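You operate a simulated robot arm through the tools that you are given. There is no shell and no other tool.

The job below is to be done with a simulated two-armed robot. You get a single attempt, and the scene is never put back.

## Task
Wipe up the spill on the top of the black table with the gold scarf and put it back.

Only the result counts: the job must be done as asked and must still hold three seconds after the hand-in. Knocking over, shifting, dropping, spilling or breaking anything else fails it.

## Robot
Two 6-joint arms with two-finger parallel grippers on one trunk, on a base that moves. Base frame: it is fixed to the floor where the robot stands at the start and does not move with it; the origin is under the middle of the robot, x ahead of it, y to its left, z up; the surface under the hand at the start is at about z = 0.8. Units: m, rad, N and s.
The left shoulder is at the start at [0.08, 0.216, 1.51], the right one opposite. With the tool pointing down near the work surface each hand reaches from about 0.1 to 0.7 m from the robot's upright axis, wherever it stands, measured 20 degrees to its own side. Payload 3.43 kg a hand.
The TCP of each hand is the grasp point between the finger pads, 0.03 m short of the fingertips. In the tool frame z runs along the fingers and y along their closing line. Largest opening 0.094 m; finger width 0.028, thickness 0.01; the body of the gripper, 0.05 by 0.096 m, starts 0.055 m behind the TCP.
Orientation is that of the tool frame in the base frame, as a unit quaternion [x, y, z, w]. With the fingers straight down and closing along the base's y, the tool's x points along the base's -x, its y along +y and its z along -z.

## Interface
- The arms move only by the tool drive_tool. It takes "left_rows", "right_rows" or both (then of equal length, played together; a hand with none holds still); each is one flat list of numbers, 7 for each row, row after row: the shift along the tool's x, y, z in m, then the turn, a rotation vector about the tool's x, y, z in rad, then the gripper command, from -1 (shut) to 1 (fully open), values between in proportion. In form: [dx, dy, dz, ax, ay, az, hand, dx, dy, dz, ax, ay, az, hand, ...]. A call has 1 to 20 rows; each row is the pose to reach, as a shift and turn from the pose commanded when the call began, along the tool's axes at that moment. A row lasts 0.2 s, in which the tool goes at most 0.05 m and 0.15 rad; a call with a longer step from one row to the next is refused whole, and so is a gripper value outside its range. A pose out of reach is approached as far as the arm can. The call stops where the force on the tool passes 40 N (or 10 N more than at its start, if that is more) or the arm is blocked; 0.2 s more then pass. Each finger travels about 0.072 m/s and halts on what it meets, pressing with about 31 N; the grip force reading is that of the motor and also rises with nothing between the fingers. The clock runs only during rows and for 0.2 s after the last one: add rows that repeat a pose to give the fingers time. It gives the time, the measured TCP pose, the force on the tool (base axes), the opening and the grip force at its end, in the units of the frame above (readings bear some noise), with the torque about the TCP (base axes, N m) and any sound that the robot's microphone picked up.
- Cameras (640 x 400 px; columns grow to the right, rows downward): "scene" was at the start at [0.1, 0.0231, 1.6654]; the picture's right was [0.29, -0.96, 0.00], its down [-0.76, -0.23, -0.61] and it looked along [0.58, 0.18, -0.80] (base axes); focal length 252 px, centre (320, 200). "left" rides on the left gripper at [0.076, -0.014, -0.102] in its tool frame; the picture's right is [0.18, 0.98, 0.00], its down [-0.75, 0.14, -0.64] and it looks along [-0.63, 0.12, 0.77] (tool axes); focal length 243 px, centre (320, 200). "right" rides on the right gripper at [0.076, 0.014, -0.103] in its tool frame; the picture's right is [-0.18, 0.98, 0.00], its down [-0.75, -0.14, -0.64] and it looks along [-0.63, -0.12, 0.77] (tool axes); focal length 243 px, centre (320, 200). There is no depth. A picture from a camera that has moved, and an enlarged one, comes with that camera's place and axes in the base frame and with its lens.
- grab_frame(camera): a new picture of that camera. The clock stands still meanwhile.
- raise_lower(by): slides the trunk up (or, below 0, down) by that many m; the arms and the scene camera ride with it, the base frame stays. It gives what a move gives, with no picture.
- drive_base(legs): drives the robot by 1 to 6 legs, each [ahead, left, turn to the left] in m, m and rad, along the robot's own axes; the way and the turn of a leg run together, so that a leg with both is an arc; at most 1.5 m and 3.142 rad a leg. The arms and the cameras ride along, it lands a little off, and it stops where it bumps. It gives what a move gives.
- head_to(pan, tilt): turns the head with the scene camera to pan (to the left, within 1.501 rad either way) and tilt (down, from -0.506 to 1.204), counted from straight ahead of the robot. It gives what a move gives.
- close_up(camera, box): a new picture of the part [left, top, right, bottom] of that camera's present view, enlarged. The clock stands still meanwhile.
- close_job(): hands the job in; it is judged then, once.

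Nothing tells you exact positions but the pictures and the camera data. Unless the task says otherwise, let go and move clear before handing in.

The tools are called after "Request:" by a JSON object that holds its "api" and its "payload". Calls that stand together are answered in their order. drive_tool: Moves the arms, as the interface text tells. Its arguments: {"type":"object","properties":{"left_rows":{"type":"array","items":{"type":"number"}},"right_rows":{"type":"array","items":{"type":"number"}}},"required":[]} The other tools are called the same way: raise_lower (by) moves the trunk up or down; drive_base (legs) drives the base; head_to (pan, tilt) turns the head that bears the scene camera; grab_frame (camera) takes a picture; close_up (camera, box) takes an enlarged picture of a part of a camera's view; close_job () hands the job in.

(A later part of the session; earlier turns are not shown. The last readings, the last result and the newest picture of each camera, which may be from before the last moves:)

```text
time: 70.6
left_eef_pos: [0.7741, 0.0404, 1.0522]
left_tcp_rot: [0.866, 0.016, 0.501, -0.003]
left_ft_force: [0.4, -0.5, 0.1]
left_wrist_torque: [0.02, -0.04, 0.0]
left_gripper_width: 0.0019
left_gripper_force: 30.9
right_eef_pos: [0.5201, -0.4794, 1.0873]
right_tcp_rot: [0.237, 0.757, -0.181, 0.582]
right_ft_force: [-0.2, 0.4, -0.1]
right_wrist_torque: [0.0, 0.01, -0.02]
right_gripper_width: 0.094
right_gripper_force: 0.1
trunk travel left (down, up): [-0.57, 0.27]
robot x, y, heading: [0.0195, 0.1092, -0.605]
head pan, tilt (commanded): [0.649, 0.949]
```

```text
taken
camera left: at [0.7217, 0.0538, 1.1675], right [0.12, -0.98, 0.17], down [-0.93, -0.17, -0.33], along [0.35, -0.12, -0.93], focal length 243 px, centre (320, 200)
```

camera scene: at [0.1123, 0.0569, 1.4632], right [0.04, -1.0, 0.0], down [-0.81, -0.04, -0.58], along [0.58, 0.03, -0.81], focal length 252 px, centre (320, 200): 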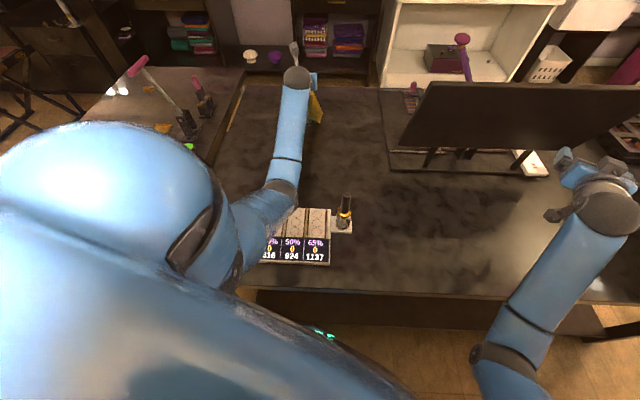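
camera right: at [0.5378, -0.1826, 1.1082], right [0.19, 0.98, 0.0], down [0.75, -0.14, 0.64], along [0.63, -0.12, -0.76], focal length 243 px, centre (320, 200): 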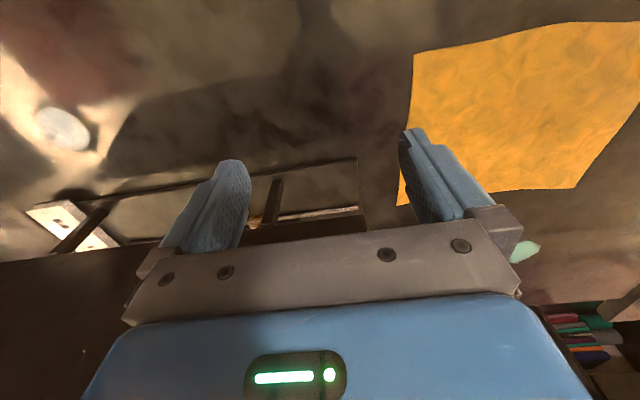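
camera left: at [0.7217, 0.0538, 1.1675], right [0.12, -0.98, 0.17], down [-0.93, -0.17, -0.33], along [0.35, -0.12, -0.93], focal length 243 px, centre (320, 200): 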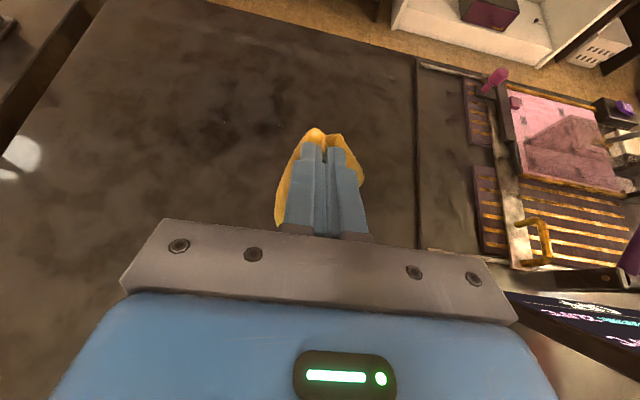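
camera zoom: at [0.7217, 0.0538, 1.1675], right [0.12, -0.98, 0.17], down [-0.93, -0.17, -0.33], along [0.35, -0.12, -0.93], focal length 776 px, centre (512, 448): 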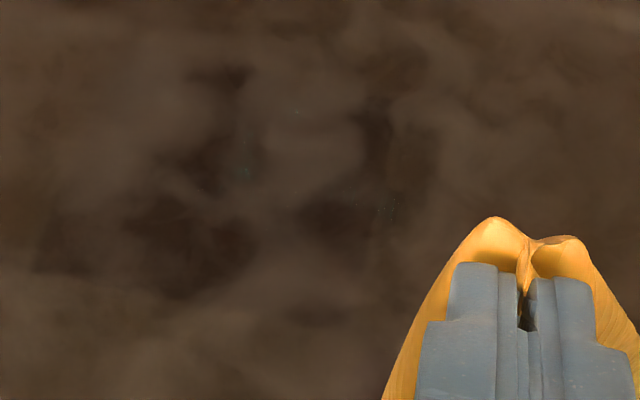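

The spill is almost invisible now, but the grip opening dropped from 5.8 to 1.9 mm, so the scarf may be slipping. I'll look at the fingers closely.

Request:
{"api": "close_up", "payload": {"camera": "left", "box": [260, 110, 380, 250]}}

Request:
{"api": "grab_frame", "payload": {"camera": "scene"}}

Request:
{"api": "grab_frame", "payload": {"camera": "right"}}

```text
2.86 times, centred on (320, 180) of left
camera zoom: at [0.7217, 0.0538, 1.1675], right [0.12, -0.98, 0.17], down [-0.93, -0.17, -0.33], along [0.35, -0.12, -0.93], focal length 693 px, centre (320, 257)
```

zoom: 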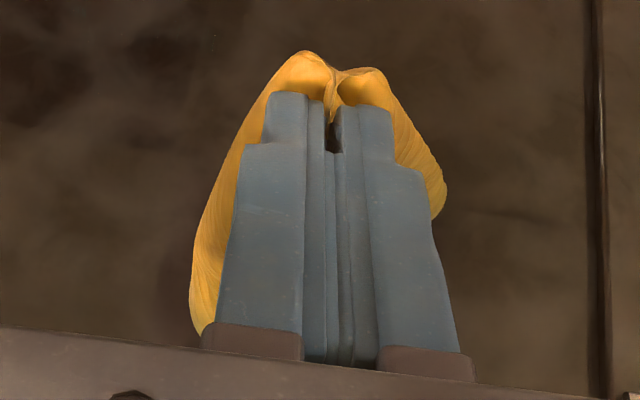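

```text
taken
camera scene: at [0.1134, 0.0945, 1.4931], right [0.04, -1.0, 0.0], down [-0.81, -0.03, -0.58], along [0.58, 0.03, -0.81], focal length 252 px, centre (320, 200)
```

scene: 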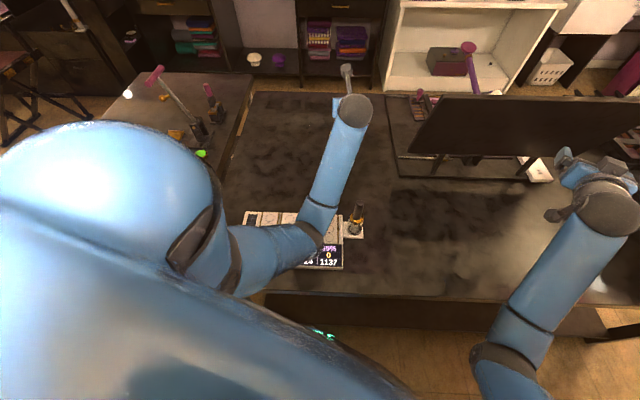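

```text
taken
camera right: at [0.4293, -0.4005, 1.0403], right [0.6, 0.78, 0.18], down [-0.43, 0.13, 0.89], along [0.67, -0.61, 0.41], focal length 243 px, centre (320, 200)
```

right: 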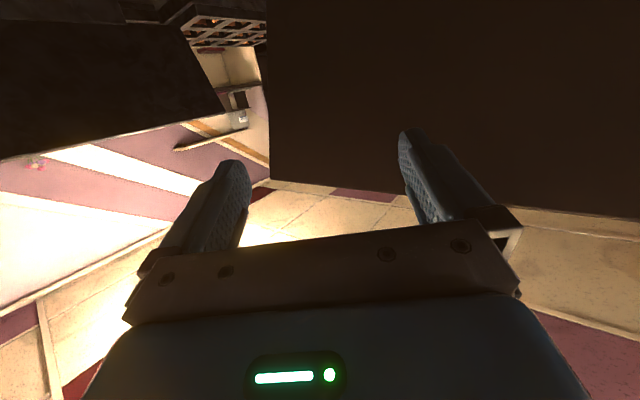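

Request:
{"api": "close_up", "payload": {"camera": "left", "box": [210, 80, 300, 140]}}

```text
6.67 times, centred on (255, 110) of left
camera zoom: at [0.7217, 0.0538, 1.1675], right [0.12, -0.98, 0.17], down [-0.93, -0.17, -0.33], along [0.35, -0.12, -0.93], focal length 1618 px, centre (753, 800)
```

zoom: 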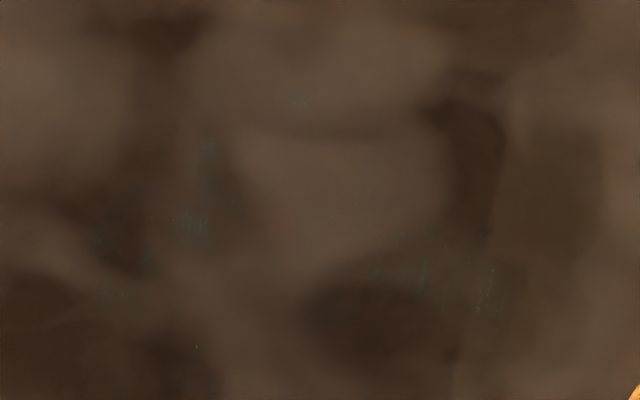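

Only the faintest specks are left. Since the grip has slipped a little, I'll bring the scarf home now: raise the trunk to its normal height and move above the scarf's original place.

Request:
{"api": "raise_lower", "payload": {"by": 0.17}}

Request:
{"api": "drive_tool", "payload": {"left_rows": [-0.0208, -0.0015, 0.0374, 0, 0, 0, -1, -0.0417, -0.003, 0.0749, 0, 0, 0, -1, -0.0625, -0.0045, 0.1123, 0, 0, 0, -1, -0.0833, -0.006, 0.1497, 0, 0, 0, -1]}}

Request:
{"api": "grab_frame", "payload": {"camera": "left"}}

```text
time: 72.5
left_eef_pos: [0.7738, 0.04, 1.2211]
left_tcp_rot: [0.865, 0.015, 0.501, -0.001]
left_ft_force: [0.2, -0.5, -0.6]
left_wrist_torque: [0.0, -0.02, 0.0]
left_gripper_width: 0.0018
left_gripper_force: 31.6
right_eef_pos: [0.5196, -0.4793, 1.2571]
right_tcp_rot: [0.237, 0.757, -0.182, 0.581]
right_ft_force: [0.2, 0.1, 0.1]
right_wrist_torque: [-0.02, 0.02, 0.01]
right_gripper_width: 0.0938
right_gripper_force: 0.0
trunk travel left (down, up): [-0.74, 0.1]
robot x, y, heading: [0.0156, 0.1065, -0.611]
head pan, tilt (commanded): [0.649, 0.949]
```

```text
time: 73.5
left_eef_pos: [0.8651, 0.0471, 1.0731]
left_tcp_rot: [0.865, 0.016, 0.502, -0.001]
left_ft_force: [0.4, -0.2, -0.7]
left_wrist_torque: [-0.02, 0.02, -0.01]
left_gripper_width: 0.002
left_gripper_force: 31.2
right_eef_pos: [0.5208, -0.4788, 1.2579]
right_tcp_rot: [0.237, 0.756, -0.183, 0.581]
right_ft_force: [0.3, 0.1, 1.1]
right_wrist_torque: [-0.02, -0.01, 0.01]
right_gripper_width: 0.0937
right_gripper_force: 0.1
trunk travel left (down, up): [-0.74, 0.1]
robot x, y, heading: [0.0151, 0.1068, -0.602]
head pan, tilt (commanded): [0.649, 0.949]
```

```text
taken
camera left: at [0.8125, 0.0625, 1.1885], right [0.12, -0.98, 0.17], down [-0.93, -0.17, -0.33], along [0.35, -0.12, -0.93], focal length 243 px, centre (320, 200)
```

left: 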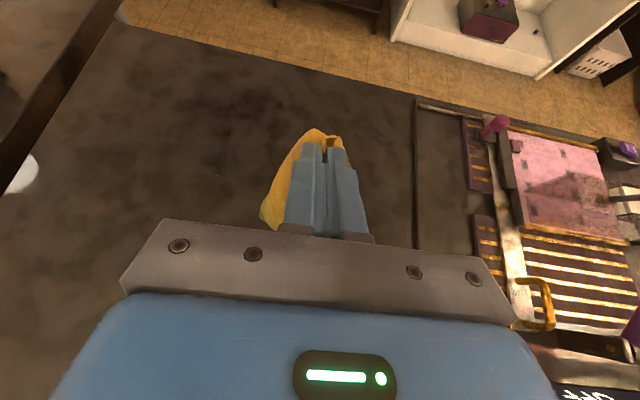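

The spill area looks clean from here. Now I'll lay the scarf back: free end first at the far side, then draw the held edge back to x≈0.61.

Request:
{"api": "drive_tool", "payload": {"left_rows": [-0.02, 0, 0.0023, 0, 0, 0, -1, -0.0413, 0, 0.0054, 0, 0, 0, -1, -0.0705, 0, 0.0049, 0, 0, 0, -1, -0.0996, 0, 0.0044, 0, 0, 0, -1, -0.1313, 0, -0.0004, 0, 0, 0, -1, -0.1629, 0, -0.0052, 0, 0, 0, -1, -0.1971, 0, -0.0144, 0, 0, 0, -1, -0.2312, 0, -0.0235, 0, 0, 0, -1, -0.2586, 0, -0.0308, 0, 0, 0, -1, -0.2859, 0, -0.0382, 0, 0, 0, -1, -0.3075, 0, -0.0626, 0, 0, 0, -1, -0.3261, 0, -0.0888, 0, 0, 0, -1, -0.337, 0, -0.1057, 0, 0, 0, -1]}}

Request:
{"api": "grab_frame", "payload": {"camera": "left"}}

Request:
{"api": "grab_frame", "payload": {"camera": "scene"}}

Request:
{"api": "close_up", "payload": {"camera": "scene", "box": [260, 110, 400, 210]}}

```text
time: 76.3
left_eef_pos: [0.6021, 0.0372, 0.8356]
left_tcp_rot: [0.866, 0.016, 0.501, -0.001]
left_ft_force: [-0.1, -1.7, -0.3]
left_wrist_torque: [-0.02, 0.02, 0.02]
left_gripper_width: 0.0019
left_gripper_force: 31.3
right_eef_pos: [0.5201, -0.4789, 1.2579]
right_tcp_rot: [0.237, 0.756, -0.183, 0.581]
right_ft_force: [-0.4, -0.2, -0.6]
right_wrist_torque: [-0.02, 0.05, -0.03]
right_gripper_width: 0.094
right_gripper_force: 0.1
trunk travel left (down, up): [-0.74, 0.1]
robot x, y, heading: [0.019, 0.1096, -0.61]
head pan, tilt (commanded): [0.649, 0.949]
```

```text
taken
camera left: at [0.5499, 0.0511, 0.9516], right [0.12, -0.98, 0.17], down [-0.93, -0.17, -0.33], along [0.35, -0.12, -0.93], focal length 243 px, centre (320, 200)
```

left: 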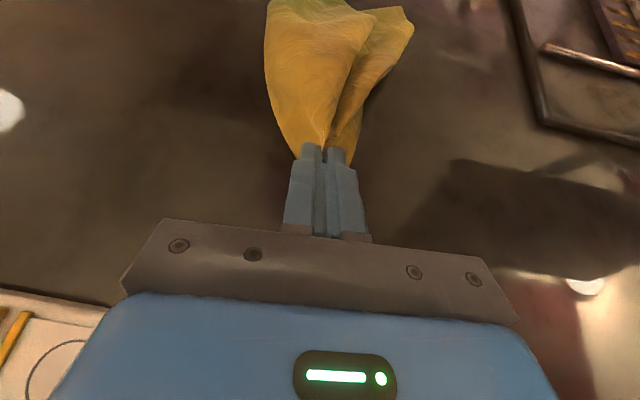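

```text
taken
camera scene: at [0.1133, 0.0961, 1.6632], right [0.04, -1.0, 0.0], down [-0.81, -0.03, -0.58], along [0.58, 0.02, -0.81], focal length 252 px, centre (320, 200)
```

scene: 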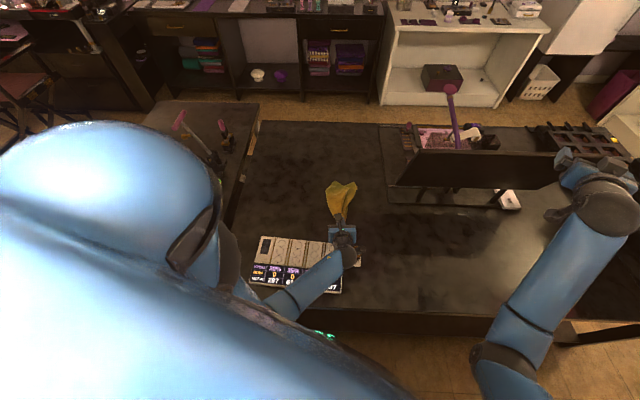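

```text
4.00 times, centred on (330, 160) of scene
camera zoom: at [0.1133, 0.0961, 1.6632], right [0.04, -1.0, 0.0], down [-0.81, -0.03, -0.58], along [0.58, 0.02, -0.81], focal length 1008 px, centre (280, 360)
```

zoom: 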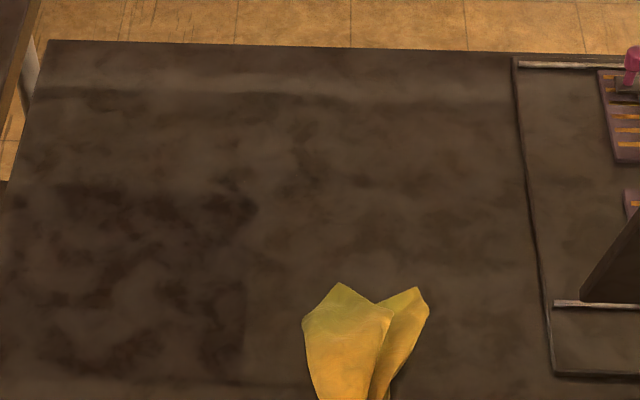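

The spill area is clean and the scarf is back at its place, though folded. The tall bottle stands right beside my wrist, so I need to check it before moving.

Request:
{"api": "close_up", "payload": {"camera": "scene", "box": [240, 200, 400, 310]}}

Request:
{"api": "head_to", "payload": {"pan": 0.8, "tilt": 1.15}}

Request:
{"api": "grab_frame", "payload": {"camera": "scene"}}

```text
3.64 times, centred on (320, 255) of scene
camera zoom: at [0.1133, 0.0961, 1.6632], right [0.04, -1.0, 0.0], down [-0.81, -0.03, -0.58], along [0.58, 0.02, -0.81], focal length 917 px, centre (320, 0)
```

zoom: 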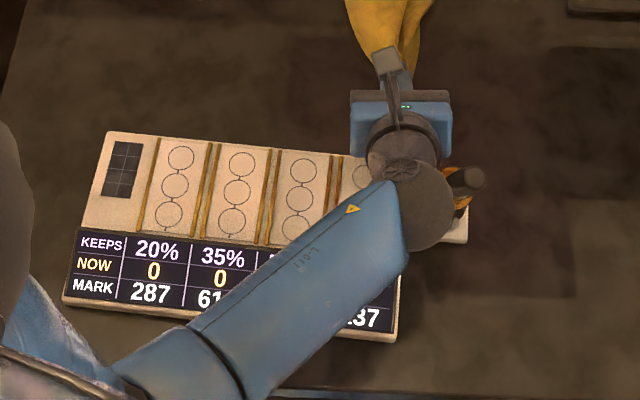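

```text
time: 77.0
left_eef_pos: [0.6027, 0.0367, 0.8361]
left_tcp_rot: [0.865, 0.015, 0.501, -0.001]
left_ft_force: [0.9, -0.2, 0.0]
left_wrist_torque: [-0.01, -0.01, 0.03]
left_gripper_width: 0.0019
left_gripper_force: 31.3
right_eef_pos: [0.5189, -0.4781, 1.2565]
right_tcp_rot: [0.238, 0.757, -0.183, 0.581]
right_ft_force: [0.2, 0.2, 0.4]
right_wrist_torque: [-0.03, 0.0, -0.02]
right_gripper_width: 0.094
right_gripper_force: 0.1
trunk travel left (down, up): [-0.74, 0.1]
robot x, y, heading: [0.0208, 0.1077, -0.606]
head pan, tilt (commanded): [0.799, 1.15]
```

```text
taken
camera scene: at [0.0994, 0.1042, 1.6499], right [0.19, -0.98, 0.0], down [-0.9, -0.17, -0.41], along [0.4, 0.08, -0.91], focal length 252 px, centre (320, 200)
```

scene: 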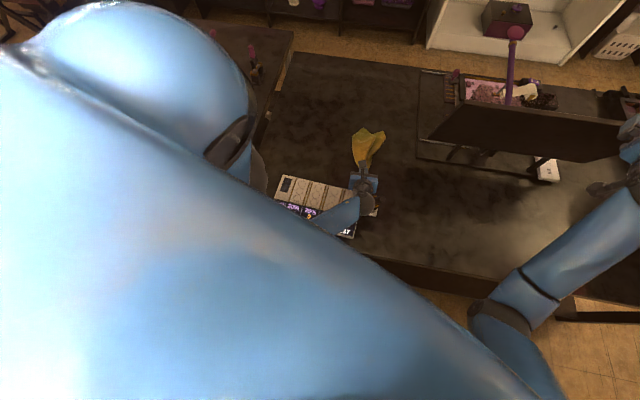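

The bottle and palette seem displaced: the wrist body pushed against the bottle on the way back. I'll look closely to understand its present state.

Request:
{"api": "close_up", "payload": {"camera": "scene", "box": [260, 120, 400, 250]}}

Request:
{"api": "close_up", "payload": {"camera": "scene", "box": [335, 165, 395, 225]}}

```text
3.08 times, centred on (330, 185) of scene
camera zoom: at [0.0994, 0.1042, 1.6499], right [0.19, -0.98, 0.0], down [-0.9, -0.17, -0.41], along [0.4, 0.08, -0.91], focal length 776 px, centre (289, 246)
```

zoom: 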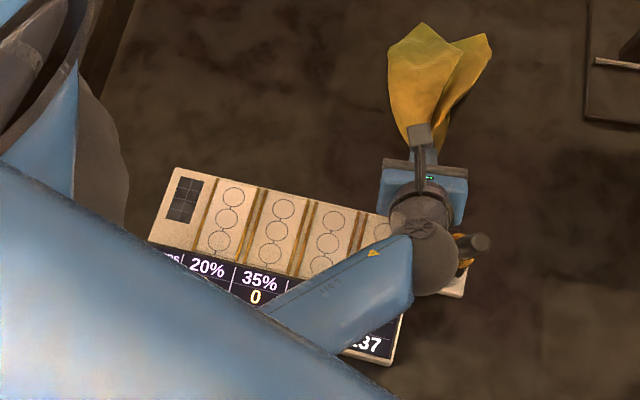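

```text
6.67 times, centred on (365, 195) of scene
camera zoom: at [0.0994, 0.1042, 1.6499], right [0.19, -0.98, 0.0], down [-0.9, -0.17, -0.41], along [0.4, 0.08, -0.91], focal length 1680 px, centre (20, 233)
```

zoom: 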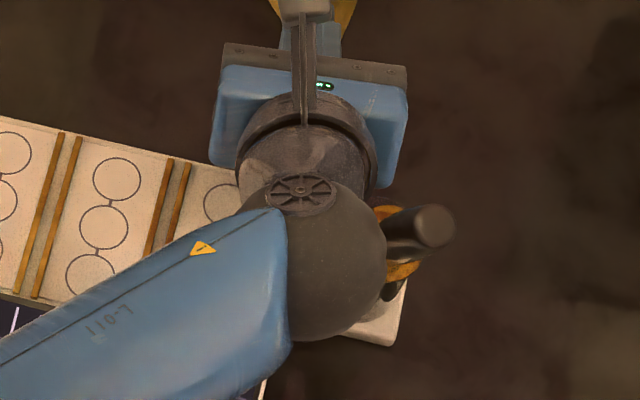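

The wrist has shoved the bottle stand and palette back by roughly 2–3 cm. I'll back the hand out gently along the way it came, scarf still held, so the bottle is freed without dragging, and then inspect.

Request:
{"api": "drive_tool", "payload": {"left_rows": [0.0015, 0, 0.0026, 0, 0, 0, -1, 0.004, 0, 0.0069, 0, 0, 0, -1, 0.0109, 0, 0.0168, 0, 0, 0, -1, 0.0295, 0, 0.043, 0, 0, 0, -1, 0.0524, 0, 0.0667, 0, 0, 0, -1, 0.078, 0, 0.0751, 0, 0, 0, -1, 0.1096, 0, 0.0799, 0, 0, 0, -1, 0.1443, 0, 0.0899, 0, 0, 0, -1, 0.1803, 0, 0.0922, 0, 0, 0, -1, 0.2249, 0, 0.0895, 0, 0, 0, -1, 0.2645, 0, 0.0782, 0, 0, 0, -1]}}

Request:
{"api": "grab_frame", "payload": {"camera": "scene"}}

Request:
{"api": "close_up", "payload": {"camera": "scene", "box": [260, 120, 420, 250]}}

```text
time: 79.4
left_eef_pos: [0.8029, 0.0453, 1.0253]
left_tcp_rot: [0.865, 0.015, 0.501, -0.001]
left_ft_force: [0.1, 0.1, -0.3]
left_wrist_torque: [-0.01, 0.01, -0.02]
left_gripper_width: 0.0019
left_gripper_force: 31.0
right_eef_pos: [0.5195, -0.4788, 1.2583]
right_tcp_rot: [0.236, 0.757, -0.181, 0.582]
right_ft_force: [-0.4, 0.0, -0.6]
right_wrist_torque: [0.05, -0.01, -0.03]
right_gripper_width: 0.094
right_gripper_force: 0.0
trunk travel left (down, up): [-0.74, 0.1]
robot x, y, heading: [0.0145, 0.1069, -0.615]
head pan, tilt (commanded): [0.799, 1.15]
```

```text
taken
camera scene: at [0.0995, 0.1035, 1.6498], right [0.19, -0.98, 0.0], down [-0.9, -0.17, -0.41], along [0.4, 0.08, -0.91], focal length 252 px, centre (320, 200)
```

scene: 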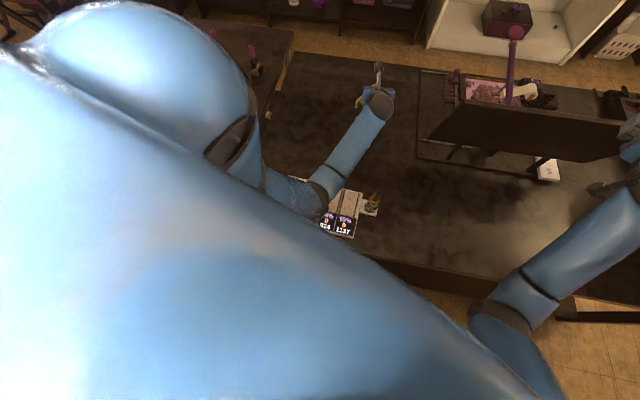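

```text
3.08 times, centred on (340, 185) of scene
camera zoom: at [0.0995, 0.1035, 1.6498], right [0.19, -0.98, 0.0], down [-0.9, -0.17, -0.41], along [0.4, 0.08, -0.91], focal length 776 px, centre (258, 246)
```

zoom: 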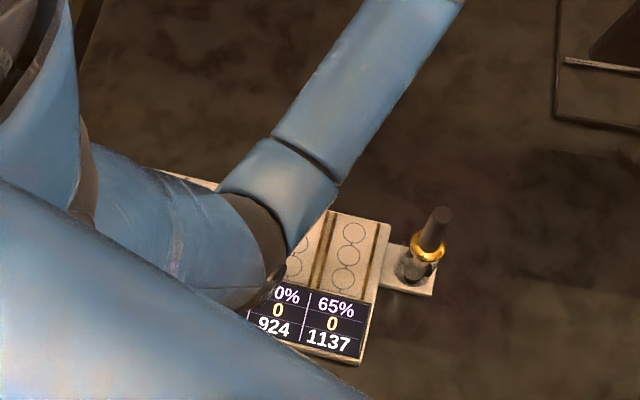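

Good news: the bottle is upright and moved rigidly with its palette, which turned about 4° and slid roughly 2 cm. First I'll re-lay the scarf, this time bringing the hand upright as it comes back so the wrist stays clear of the bottle.

Request:
{"api": "drive_tool", "payload": {"left_rows": [0.0345, 0, 0.0148, 0, 0, 0, -1, 0.069, 0, 0.0295, 0, 0, 0, -1, 0.069, 0, 0.0295, 0, 0, 0, -1, 0.069, 0, 0.0295, 0, 0, 0, -1]}}

Request:
{"api": "drive_tool", "payload": {"left_rows": [-0.02, -0.0007, 0.0023, 0, 0, 0, -1, -0.0413, -0.0013, 0.0054, 0, 0, 0, -1, -0.069, -0.002, 0.0049, 0, -0.0524, 0, -1, -0.096, -0.0026, 0.0046, 0, -0.1222, 0, -1, -0.125, -0.0033, 0.0002, 0, -0.2094, 0, -1, -0.1542, -0.0039, -0.0039, 0, -0.2967, 0, -1, -0.1854, -0.0046, -0.012, 0, -0.4014, 0, -1, -0.2167, -0.0052, -0.0198, 0, -0.5061, 0, -1, -0.2413, -0.0059, -0.0254, 0, -0.6109, 0, -1, -0.2666, -0.0065, -0.0312, 0, -0.6981, 0, -1, -0.2863, -0.0072, -0.0493, 0, -0.7505, 0, -1, -0.304, -0.0078, -0.0725, 0, -0.7854, 0, -1, -0.3216, -0.0085, -0.097, 0, -0.7854, 0, -1, -0.3242, -0.0085, -0.0955, 0, -0.7854, 0, -1]}}

Request:
{"api": "grab_frame", "payload": {"camera": "left"}}

Request:
{"api": "close_up", "payload": {"camera": "scene", "box": [260, 100, 420, 250]}}

```text
time: 80.4
left_eef_pos: [0.8652, 0.0484, 1.0708]
left_tcp_rot: [0.865, 0.016, 0.502, -0.002]
left_ft_force: [0.0, 1.1, -0.1]
left_wrist_torque: [0.01, -0.01, 0.01]
left_gripper_width: 0.0019
left_gripper_force: 31.4
right_eef_pos: [0.5182, -0.4794, 1.2567]
right_tcp_rot: [0.238, 0.757, -0.183, 0.581]
right_ft_force: [0.5, -0.1, -0.7]
right_wrist_torque: [0.01, 0.0, 0.0]
right_gripper_width: 0.094
right_gripper_force: 0.0
trunk travel left (down, up): [-0.74, 0.1]
robot x, y, heading: [0.0184, 0.1066, -0.61]
head pan, tilt (commanded): [0.799, 1.15]
```

```text
time: 83.4
left_eef_pos: [0.6191, 0.0458, 0.8364]
left_tcp_rot: [0.991, 0.015, 0.132, 0.005]
left_ft_force: [-0.5, 0.6, 5.5]
left_wrist_torque: [-0.01, -0.08, -0.01]
left_gripper_width: 0.002
left_gripper_force: 30.8
right_eef_pos: [0.5183, -0.4795, 1.2582]
right_tcp_rot: [0.238, 0.756, -0.183, 0.581]
right_ft_force: [0.3, -0.3, 0.2]
right_wrist_torque: [-0.03, -0.01, 0.02]
right_gripper_width: 0.0938
right_gripper_force: 0.0
trunk travel left (down, up): [-0.74, 0.1]
robot x, y, heading: [0.017, 0.106, -0.608]
head pan, tilt (commanded): [0.799, 1.15]
```

```text
taken
camera left: at [0.6642, 0.0628, 0.9547], right [0.21, -0.98, 0.06], down [-0.89, -0.16, 0.42], along [-0.4, -0.14, -0.9], focal length 243 px, centre (320, 200)
```

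left: 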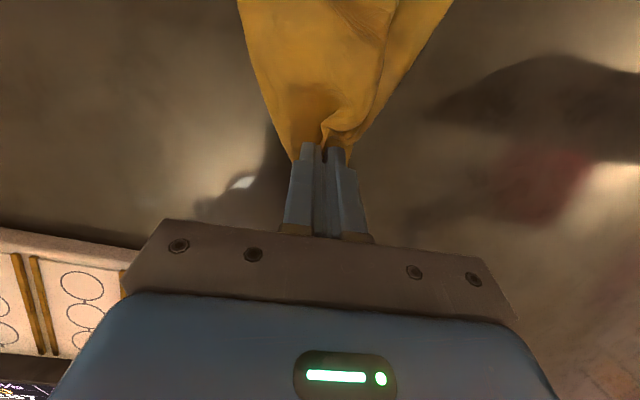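

```text
2.67 times, centred on (340, 175) of scene
camera zoom: at [0.0989, 0.1039, 1.65], right [0.19, -0.98, 0.0], down [-0.9, -0.17, -0.41], along [0.4, 0.08, -0.91], focal length 672 px, centre (267, 267)
```

zoom: 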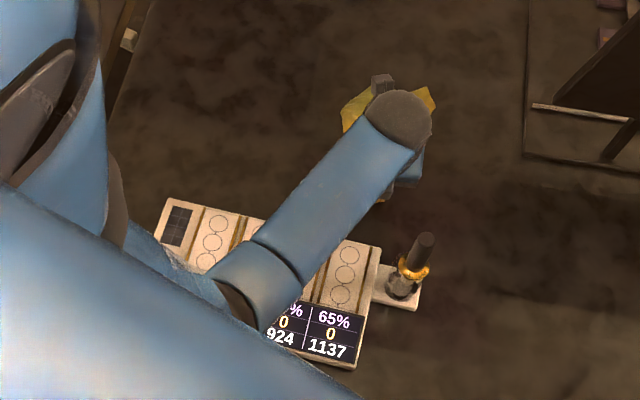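

The scarf is down with the held edge at x≈0.62 and the wrist clear of the bottle. I'll release it and lift the hand straight up.

Request:
{"api": "drive_tool", "payload": {"left_rows": [0.0003, 0, -0.001, 0, 0, 0, -0.8, 0.0003, 0, -0.001, 0, 0, 0, -0.6, 0.0003, 0, -0.001, 0, 0, 0, -0.4, 0.0003, 0, -0.001, 0, 0, 0, -0.4, 0.0026, 0, -0.0097, 0, 0, 0, -0.4, 0.0078, 0, -0.029, 0, 0, 0, -0.4, 0.0155, 0, -0.058, 0, 0, 0, -0.4, 0.0259, 0, -0.0966, 0, 0, 0, -0.4]}}

Request:
{"api": "grab_frame", "payload": {"camera": "left"}}

Request:
{"api": "close_up", "payload": {"camera": "scene", "box": [260, 100, 420, 250]}}

```text
time: 85.2
left_eef_pos: [0.6183, 0.0472, 0.9357]
left_tcp_rot: [0.991, 0.015, 0.131, 0.005]
left_ft_force: [0.0, 0.3, -0.2]
left_wrist_torque: [-0.02, -0.03, -0.02]
left_gripper_width: 0.0283
left_gripper_force: 0.1
right_eef_pos: [0.5188, -0.4786, 1.2564]
right_tcp_rot: [0.237, 0.757, -0.182, 0.581]
right_ft_force: [0.2, 0.2, -0.3]
right_wrist_torque: [0.02, 0.05, 0.01]
right_gripper_width: 0.094
right_gripper_force: 0.0
trunk travel left (down, up): [-0.74, 0.1]
robot x, y, heading: [0.0174, 0.1089, -0.607]
head pan, tilt (commanded): [0.799, 1.15]
```

```text
taken
camera left: at [0.6625, 0.0639, 1.0543], right [0.21, -0.98, 0.06], down [-0.89, -0.16, 0.42], along [-0.41, -0.14, -0.9], focal length 243 px, centre (320, 200)
```

left: 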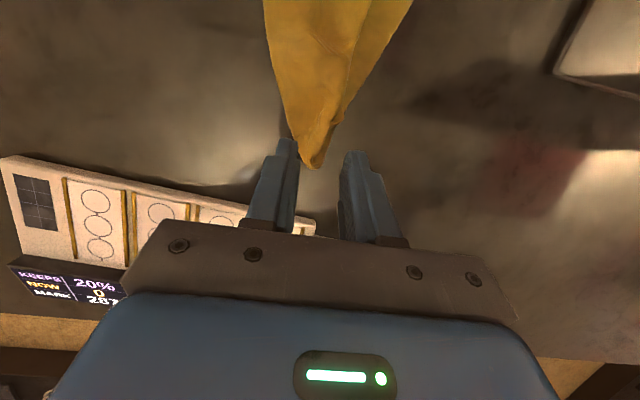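

```text
2.67 times, centred on (340, 175) of scene
camera zoom: at [0.099, 0.1036, 1.6499], right [0.19, -0.98, 0.0], down [-0.9, -0.17, -0.41], along [0.4, 0.08, -0.91], focal length 672 px, centre (267, 267)
```

zoom: 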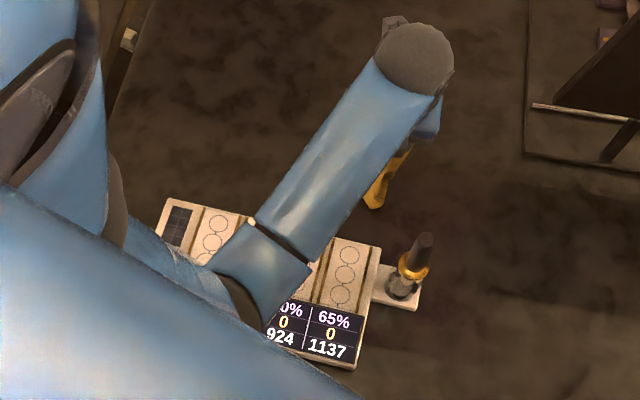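

Released. I'll lift the left hand up and out of the way to see the scarf and the palette fully.

Request:
{"api": "drive_tool", "payload": {"left_rows": [0.0181, -0.0125, -0.0288, 0, 0.098, 0, -0.4, 0.0362, -0.025, -0.0576, 0, 0.196, 0, -0.4, 0.0542, -0.0375, -0.0864, 0, 0.294, 0, -0.4, 0.0723, -0.05, -0.1153, 0, 0.392, 0, -0.4, 0.0904, -0.0625, -0.1441, 0, 0.49, 0, -0.4, 0.1085, -0.075, -0.1729, 0, 0.588, 0, -0.4, 0.1265, -0.0875, -0.2017, 0, 0.687, 0, -0.4, 0.1446, -0.1, -0.2305, 0, 0.785, 0, -0.4]}}

Request:
{"api": "grab_frame", "payload": {"camera": "left"}}

Request:
{"api": "grab_frame", "payload": {"camera": "scene"}}

```text
time: 87.0
left_eef_pos: [0.6958, 0.1533, 1.1949]
left_tcp_rot: [0.866, 0.015, 0.5, -0.001]
left_ft_force: [0.6, -0.3, 0.6]
left_wrist_torque: [0.02, -0.01, 0.0]
left_gripper_width: 0.0282
left_gripper_force: 0.0
right_eef_pos: [0.5186, -0.4787, 1.2568]
right_tcp_rot: [0.237, 0.756, -0.183, 0.582]
right_ft_force: [0.2, 0.2, -0.3]
right_wrist_torque: [0.01, -0.01, -0.02]
right_gripper_width: 0.0941
right_gripper_force: 0.1
trunk travel left (down, up): [-0.74, 0.1]
robot x, y, heading: [0.0195, 0.1125, -0.61]
head pan, tilt (commanded): [0.799, 1.15]
```

```text
taken
camera left: at [0.643, 0.1681, 1.3114], right [0.12, -0.98, 0.17], down [-0.93, -0.17, -0.33], along [0.36, -0.12, -0.93], focal length 243 px, centre (320, 200)
```

left: 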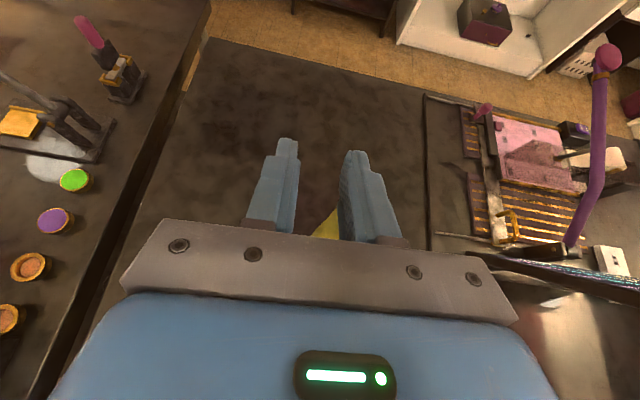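

```text
taken
camera scene: at [0.0994, 0.1042, 1.6499], right [0.19, -0.98, 0.0], down [-0.9, -0.17, -0.41], along [0.4, 0.08, -0.91], focal length 252 px, centre (320, 200)
```

scene: 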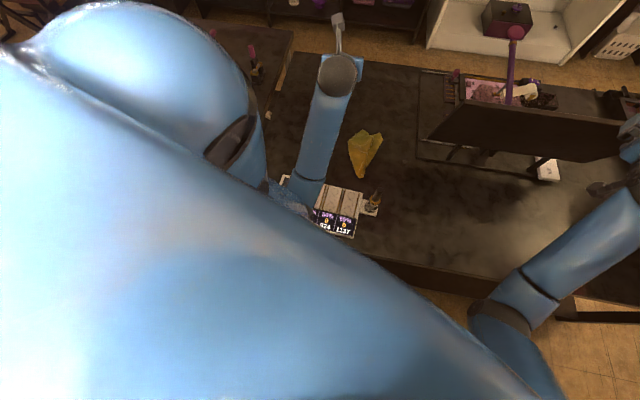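

The scarf is back in place. Now I'll fold the right hand back to its starting posture before turning the base back, so I can compare the palette with the first picture.

Request:
{"api": "drive_tool", "payload": {"right_rows": [0.0362, 0, 0.0052, 0, 0.131, 0, 1, 0.0719, 0, 0.0068, 0, 0.262, 0, 1, 0.1065, 0, 0.0047, 0, 0.393, 0, 1, 0.1398, 0, -0.0007, 0, 0.524, 0, 1, 0.1711, 0, -0.0096, 0, 0.655, 0, 1, 0.2002, 0, -0.0214, 0, 0.786, 0, 1, 0.2265, 0, -0.0359, 0, 0.917, 0, 1, 0.25, 0, -0.0527, 0, 1.048, 0, 1, 0.2701, 0, -0.0714, 0, 1.179, 0, 1, 0.2868, 0, -0.0915, 0, 1.31, 0, 1]}}

Request:
{"api": "drive_base", "payload": {"legs": [[-0.0822, -0.057, 0]]}}

```text
time: 89.2
left_eef_pos: [0.6956, 0.153, 1.1966]
left_tcp_rot: [0.866, 0.016, 0.5, -0.001]
left_ft_force: [0.7, 0.3, 0.3]
left_wrist_torque: [-0.03, 0.02, 0.01]
left_gripper_width: 0.0282
left_gripper_force: 0.0
right_eef_pos: [0.3866, -0.3878, 1.0034]
right_tcp_rot: [0.3, 0.954, 0.001, 0.0]
right_ft_force: [0.2, 0.0, -0.4]
right_wrist_torque: [0.03, -0.06, 0.01]
right_gripper_width: 0.0941
right_gripper_force: 0.0
trunk travel left (down, up): [-0.74, 0.1]
robot x, y, heading: [0.017, 0.1081, -0.61]
head pan, tilt (commanded): [0.799, 1.15]
```

```text
time: 90.4
left_eef_pos: [0.6028, 0.1571, 1.1911]
left_tcp_rot: [0.867, 0.016, 0.498, -0.001]
left_ft_force: [-0.1, 0.3, 0.1]
left_wrist_torque: [0.0, 0.04, 0.01]
left_gripper_width: 0.0283
left_gripper_force: 0.1
right_eef_pos: [0.2934, -0.3857, 0.9999]
right_tcp_rot: [0.298, 0.954, -0.001, -0.002]
right_ft_force: [0.0, 0.0, -0.3]
right_wrist_torque: [0.02, 0.04, 0.0]
right_gripper_width: 0.0939
right_gripper_force: 0.1
trunk travel left (down, up): [-0.74, 0.1]
robot x, y, heading: [-0.0773, 0.1112, -0.603]
head pan, tilt (commanded): [0.799, 1.15]
```

Request:
{"api": "drive_base", "payload": {"legs": [[0, 0, 0.605], [0.0775, -0.11, 0]]}}

Request:
{"api": "head_to", "payload": {"pan": 0.295, "tilt": 0.92}}

Request:
{"api": "grab_frame", "payload": {"camera": "scene"}}

Request:
{"api": "close_up", "payload": {"camera": "scene", "box": [260, 120, 460, 300]}}

```text
time: 93.3
left_eef_pos: [0.5256, 0.4278, 1.1956]
left_tcp_rot: [0.821, 0.276, 0.478, -0.15]
left_ft_force: [0.6, 0.1, 0.1]
left_wrist_torque: [0.0, 0.0, -0.03]
left_gripper_width: 0.0284
left_gripper_force: 0.0
right_eef_pos: [0.5813, -0.191, 1.0055]
right_tcp_rot: [0.0, 1.0, -0.001, 0.002]
right_ft_force: [0.9, 0.7, 0.1]
right_wrist_torque: [-0.03, 0.01, -0.03]
right_gripper_width: 0.094
right_gripper_force: 0.0
trunk travel left (down, up): [-0.74, 0.1]
robot x, y, heading: [-0.0025, 0.0018, 0.003]
head pan, tilt (commanded): [0.799, 1.15]
```

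```text
time: 94.3
left_eef_pos: [0.5292, 0.4245, 1.1957]
left_tcp_rot: [0.821, 0.274, 0.477, -0.151]
left_ft_force: [0.1, -0.1, -0.7]
left_wrist_torque: [0.01, 0.0, 0.01]
left_gripper_width: 0.0281
left_gripper_force: 0.1
right_eef_pos: [0.583, -0.1946, 1.0023]
right_tcp_rot: [0.0, 1.0, 0.0, -0.001]
right_ft_force: [0.2, 0.3, 0.6]
right_wrist_torque: [0.01, 0.01, -0.01]
right_gripper_width: 0.0941
right_gripper_force: 0.1
trunk travel left (down, up): [-0.74, 0.1]
robot x, y, heading: [-0.0045, 0.0018, -0.001]
head pan, tilt (commanded): [0.295, 0.92]
```

```text
taken
camera scene: at [0.0978, 0.0239, 1.6653], right [0.29, -0.96, 0.0], down [-0.76, -0.23, -0.61], along [0.58, 0.18, -0.8], focal length 252 px, centre (320, 200)
```

scene: 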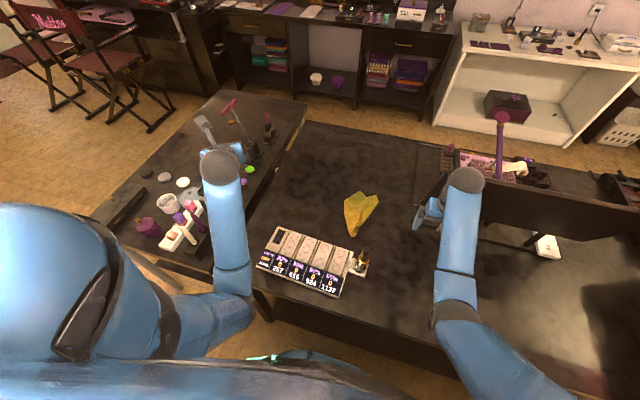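

```text
2.22 times, centred on (360, 210) of scene
camera zoom: at [0.0978, 0.0239, 1.6653], right [0.29, -0.96, 0.0], down [-0.76, -0.23, -0.61], along [0.58, 0.18, -0.8], focal length 560 px, centre (231, 178)
```

zoom: 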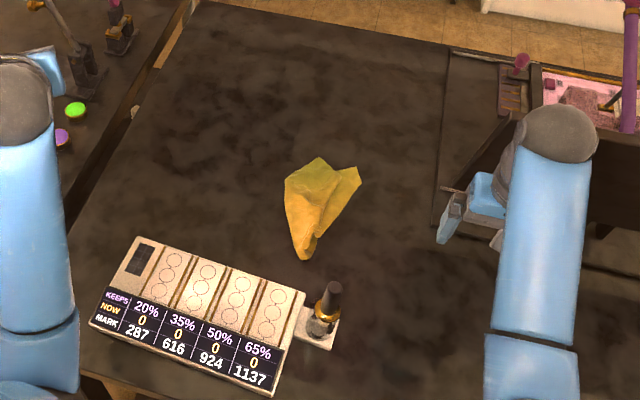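

Comparing with the first picture: the bottle stand needs to go about (+0.02, +0.013) and the palette to turn about +0.06 rad to be back as it was; the scarf lies in its place, though narrower. The bottle moves rigidly with the palette, so I'll grip its cap with the right hand and set it back. First I'll bring the right hand in line with it, from the far side.

Request:
{"api": "drive_tool", "payload": {"right_rows": [0, 0.04, 0.01, 0, 0, 0, 1, 0, 0.08, 0.02, 0, 0, 0, 1, 0, 0.12, 0.03, 0, 0, 0, 1, 0, 0.16, 0.045, 0, 0, 0, 1, 0, 0.19, 0.06, 0, 0, 0, 1]}}

Request:
{"api": "grab_frame", "payload": {"camera": "right"}}

Request:
{"api": "close_up", "payload": {"camera": "scene", "box": [260, 120, 460, 300]}}

```text
time: 95.5
left_eef_pos: [0.5287, 0.4274, 1.1949]
left_tcp_rot: [0.821, 0.274, 0.477, -0.15]
left_ft_force: [-0.2, -0.6, 0.0]
left_wrist_torque: [0.02, 0.0, 0.0]
left_gripper_width: 0.0283
left_gripper_force: 0.1
right_eef_pos: [0.5833, -0.0022, 0.9406]
right_tcp_rot: [0.0, 1.0, -0.001, 0.001]
right_ft_force: [0.0, -0.4, 0.4]
right_wrist_torque: [-0.02, 0.03, 0.0]
right_gripper_width: 0.094
right_gripper_force: 0.0
trunk travel left (down, up): [-0.74, 0.1]
robot x, y, heading: [-0.0066, 0.0027, -0.001]
head pan, tilt (commanded): [0.295, 0.92]
```

```text
taken
camera right: at [0.5064, 0.0122, 1.0448], right [0.18, 0.98, 0.0], down [0.75, -0.14, 0.64], along [0.63, -0.12, -0.77], focal length 243 px, centre (320, 200)
```

right: 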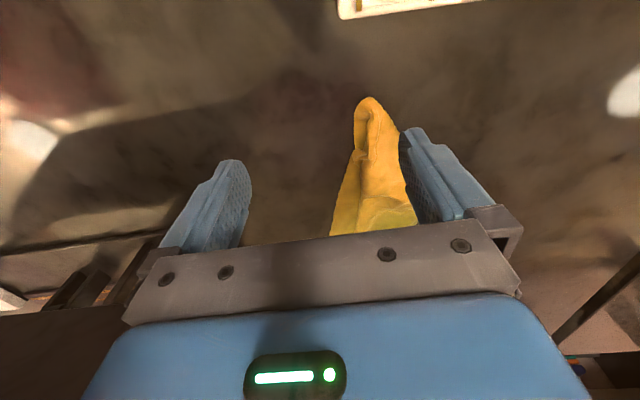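

```text
2.22 times, centred on (360, 210) of scene
camera zoom: at [0.0973, 0.0266, 1.6653], right [0.29, -0.96, 0.0], down [-0.76, -0.23, -0.61], along [0.58, 0.18, -0.8], focal length 560 px, centre (231, 178)
```

zoom: 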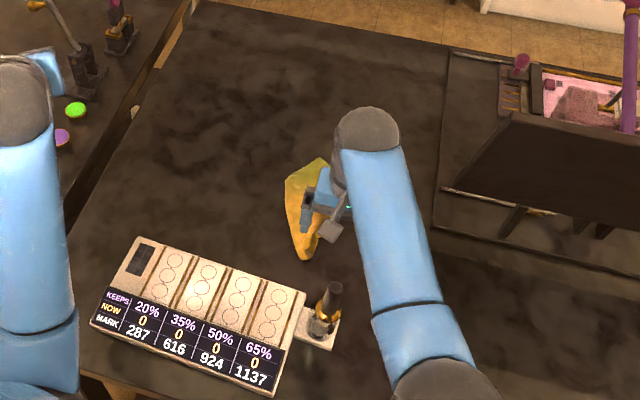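

The right hand is lined up with the bottle along y. I'll bring it back so its open fingers straddle the cap.

Request:
{"api": "drive_tool", "payload": {"right_rows": [0.03, -0.001, -0.002, 0, 0, 0, 1, 0.06, -0.002, -0.005, 0, 0, 0, 1, 0.09, -0.003, -0.005, 0, 0, 0, 1, 0.114, -0.003, -0.005, 0, 0, 0, 1]}}

Request:
{"api": "grab_frame", "payload": {"camera": "right"}}

Request:
{"api": "close_up", "payload": {"camera": "scene", "box": [260, 180, 460, 320]}}

```text
time: 96.5
left_eef_pos: [0.5268, 0.4273, 1.1969]
left_tcp_rot: [0.821, 0.274, 0.478, -0.151]
left_ft_force: [-0.5, -0.3, 0.4]
left_wrist_torque: [0.02, -0.01, 0.01]
left_gripper_width: 0.0281
left_gripper_force: 0.0
right_eef_pos: [0.4686, -0.0074, 0.9459]
right_tcp_rot: [-0.001, 1.0, 0.001, 0.0]
right_ft_force: [0.1, -0.3, 0.5]
right_wrist_torque: [0.03, -0.04, 0.03]
right_gripper_width: 0.0938
right_gripper_force: 0.0
trunk travel left (down, up): [-0.74, 0.1]
robot x, y, heading: [-0.0, 0.0003, 0.002]
head pan, tilt (commanded): [0.295, 0.92]
```

```text
taken
camera right: at [0.3915, 0.0071, 1.0493], right [0.18, 0.98, 0.0], down [0.75, -0.14, 0.64], along [0.63, -0.12, -0.77], focal length 243 px, centre (320, 200)
```

right: 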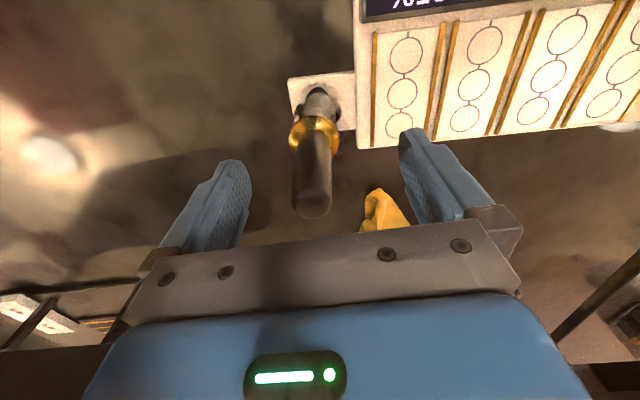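

```text
2.86 times, centred on (360, 250) of scene
camera zoom: at [0.0957, 0.0248, 1.6655], right [0.29, -0.96, 0.0], down [-0.76, -0.23, -0.61], along [0.58, 0.18, -0.8], focal length 720 px, centre (206, 57)
```

zoom: 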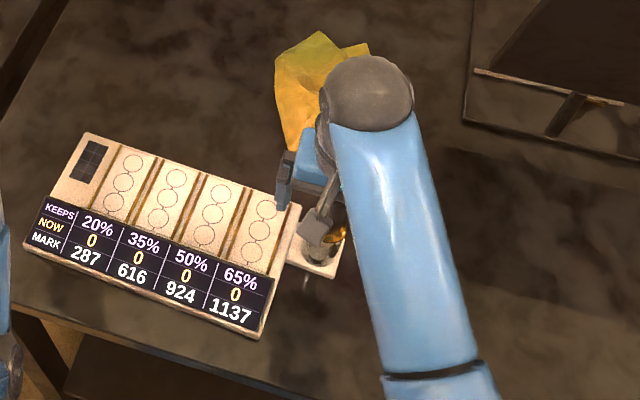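

The cap is between the fingers. I'll centre slightly and close gently on it.

Request:
{"api": "drive_tool", "payload": {"right_rows": [0.005, -0.003, 0, 0, 0, 0, 0.6, 0.005, -0.003, 0, 0, 0, 0, 0.2, 0.005, -0.003, 0, 0, 0, 0, -0.1, 0.005, -0.003, 0, 0, 0, 0, -0.35, 0.005, -0.003, 0, 0, 0, 0, -0.5, 0.005, -0.003, 0, 0, 0, 0, -0.6, 0.005, -0.003, 0, 0, 0, 0, -0.65, 0.005, -0.003, 0, 0, 0, 0, -0.65]}}

Request:
{"api": "grab_frame", "payload": {"camera": "right"}}

```text
time: 98.3
left_eef_pos: [0.5277, 0.4265, 1.1949]
left_tcp_rot: [0.821, 0.273, 0.478, -0.151]
left_ft_force: [-0.3, 0.2, -0.5]
left_wrist_torque: [-0.02, 0.02, -0.02]
left_gripper_width: 0.0282
left_gripper_force: 0.1
right_eef_pos: [0.4639, -0.0101, 0.9462]
right_tcp_rot: [-0.001, 1.0, 0.0, 0.001]
right_ft_force: [0.7, 0.3, 0.2]
right_wrist_torque: [-0.01, 0.01, 0.02]
right_gripper_width: 0.0265
right_gripper_force: 31.1
trunk travel left (down, up): [-0.74, 0.1]
robot x, y, heading: [-0.0011, 0.005, -0.001]
head pan, tilt (commanded): [0.295, 0.92]
```

```text
taken
camera right: at [0.3871, 0.0043, 1.0496], right [0.18, 0.98, 0.0], down [0.75, -0.14, 0.64], along [0.63, -0.12, -0.77], focal length 243 px, centre (320, 200)
```

right: 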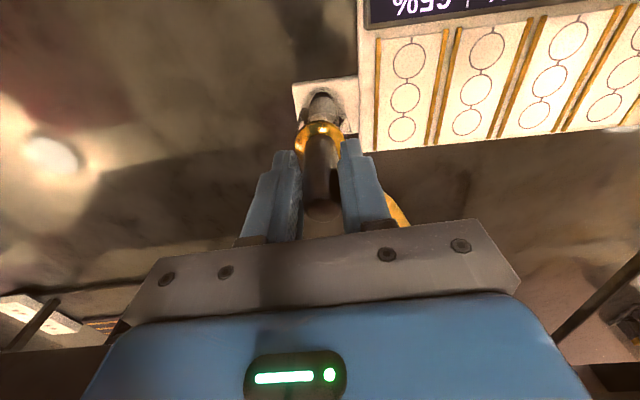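

I have the cap gripped (26 mm). Now I'll gently slide it (+0.02, +0.013) and turn it +0.06 rad to set the palette back.

Request:
{"api": "drive_tool", "payload": {"right_rows": [-0.003, 0.002, 0, 0, 0, -0.01, -0.65, -0.006, 0.004, 0, 0, 0, -0.02, -0.65, -0.01, 0.0065, 0, 0, 0, -0.03, -0.65, -0.014, 0.009, 0, 0, 0, -0.04, -0.65, -0.017, 0.011, 0, 0, 0, -0.05, -0.65, -0.02, 0.013, 0, 0, 0, -0.06, -0.65, -0.02, 0.013, 0, 0, 0, -0.06, -0.65]}}

Request:
{"api": "close_up", "payload": {"camera": "scene", "box": [260, 120, 460, 300]}}

Request:
{"api": "grab_frame", "payload": {"camera": "right"}}

```text
time: 99.9
left_eef_pos: [0.5273, 0.4251, 1.196]
left_tcp_rot: [0.821, 0.273, 0.478, -0.151]
left_ft_force: [0.3, 0.4, -0.9]
left_wrist_torque: [0.0, -0.01, 0.0]
left_gripper_width: 0.0282
left_gripper_force: 0.1
right_eef_pos: [0.484, 0.0026, 0.9473]
right_tcp_rot: [-0.03, 1.0, 0.0, 0.001]
right_ft_force: [-0.6, -2.1, -0.1]
right_wrist_torque: [-0.2, 0.12, 0.01]
right_gripper_width: 0.026
right_gripper_force: 30.5
trunk travel left (down, up): [-0.74, 0.1]
robot x, y, heading: [-0.0023, 0.0021, -0.001]
head pan, tilt (commanded): [0.295, 0.92]
```

```text
2.22 times, centred on (360, 210) of scene
camera zoom: at [0.0965, 0.0246, 1.6654], right [0.29, -0.96, 0.0], down [-0.76, -0.23, -0.61], along [0.58, 0.18, -0.8], focal length 560 px, centre (231, 178)
```

zoom: 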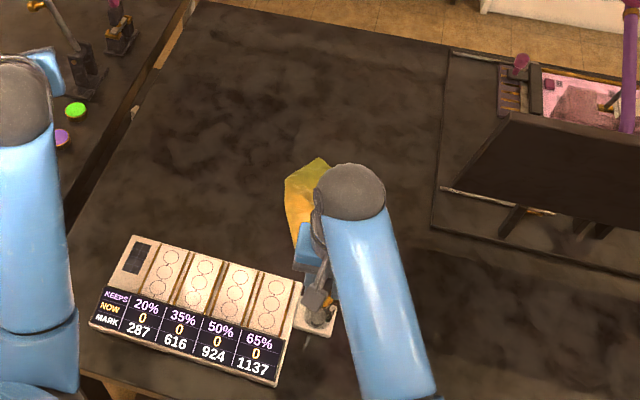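

```text
taken
camera right: at [0.4056, 0.0125, 1.0511], right [0.12, 0.99, 0.0], down [0.76, -0.09, 0.64], along [0.64, -0.08, -0.77], focal length 243 px, centre (320, 200)
```

right: 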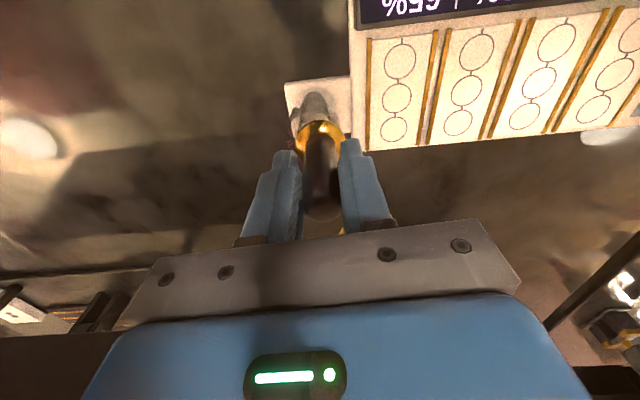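

The palette now looks almost exactly as in the first picture, apart from a few pixels sideways. I'll calibrate with the unmoved items on the left table to see what offset comes from the camera alone.

Request:
{"api": "close_up", "payload": {"camera": "scene", "box": [150, 165, 250, 235]}}

Request:
{"api": "close_up", "payload": {"camera": "scene", "box": [400, 80, 640, 280]}}

```text
5.71 times, centred on (200, 200) of scene
camera zoom: at [0.0965, 0.0246, 1.6654], right [0.29, -0.96, 0.0], down [-0.76, -0.23, -0.61], along [0.58, 0.18, -0.8], focal length 1440 px, centre (1006, 200)
```

zoom: 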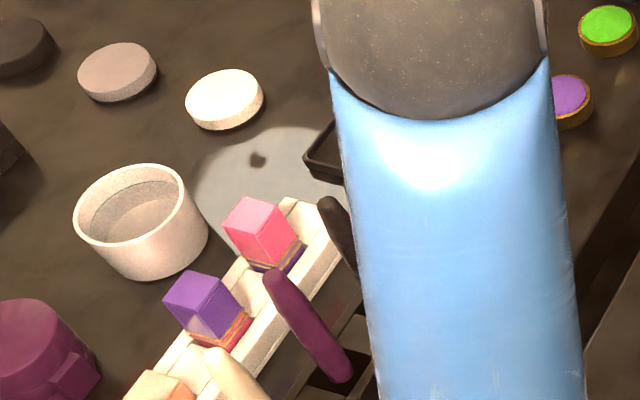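

```text
2.00 times, centred on (520, 180) of scene
camera zoom: at [0.0965, 0.0246, 1.6654], right [0.29, -0.96, 0.0], down [-0.76, -0.23, -0.61], along [0.58, 0.18, -0.8], focal length 504 px, centre (-80, 240)
```

zoom: 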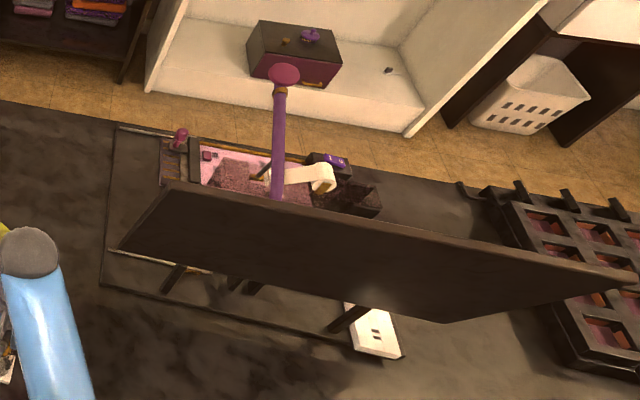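

The fixed items shift by the same few pixels, so after correcting for the camera only about 4–5 mm in +y remains. I'll make that small last correction and then let go of the cap.

Request:
{"api": "drive_tool", "payload": {"right_rows": [-0.0005, 0.002, 0, 0, 0, -0.004, -0.65, -0.001, 0.0045, 0, 0, 0, -0.008, -0.65, -0.001, 0.0045, 0, 0, 0, -0.008, -0.65, -0.001, 0.0045, 0, 0, 0, -0.008, -0.65]}}

Request:
{"api": "close_up", "payload": {"camera": "scene", "box": [260, 120, 460, 300]}}

```text
time: 100.9
left_eef_pos: [0.5284, 0.4263, 1.1955]
left_tcp_rot: [0.821, 0.274, 0.477, -0.152]
left_ft_force: [0.1, 0.3, -0.3]
left_wrist_torque: [0.0, 0.04, 0.0]
left_gripper_width: 0.0281
left_gripper_force: 0.0
right_eef_pos: [0.484, 0.0063, 0.9479]
right_tcp_rot: [-0.034, 0.999, 0.0, 0.0]
right_ft_force: [1.4, -4.2, 0.2]
right_wrist_torque: [-0.29, -0.1, -0.05]
right_gripper_width: 0.026
right_gripper_force: 30.8
trunk travel left (down, up): [-0.74, 0.1]
robot x, y, heading: [-0.0022, 0.0007, 0.0]
head pan, tilt (commanded): [0.295, 0.92]
```

```text
2.22 times, centred on (360, 210) of scene
camera zoom: at [0.097, 0.0243, 1.6654], right [0.29, -0.96, 0.0], down [-0.76, -0.23, -0.61], along [0.58, 0.18, -0.8], focal length 560 px, centre (231, 178)
```

zoom: 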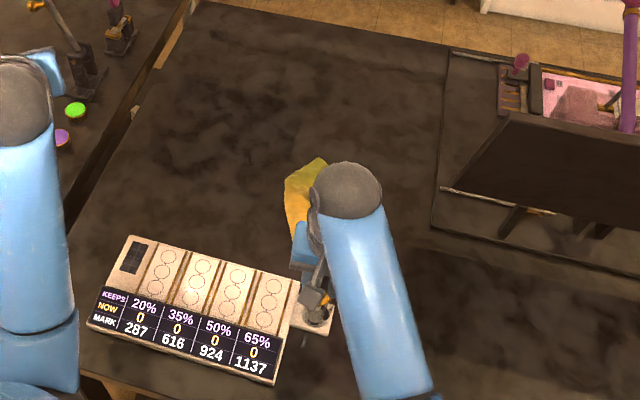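

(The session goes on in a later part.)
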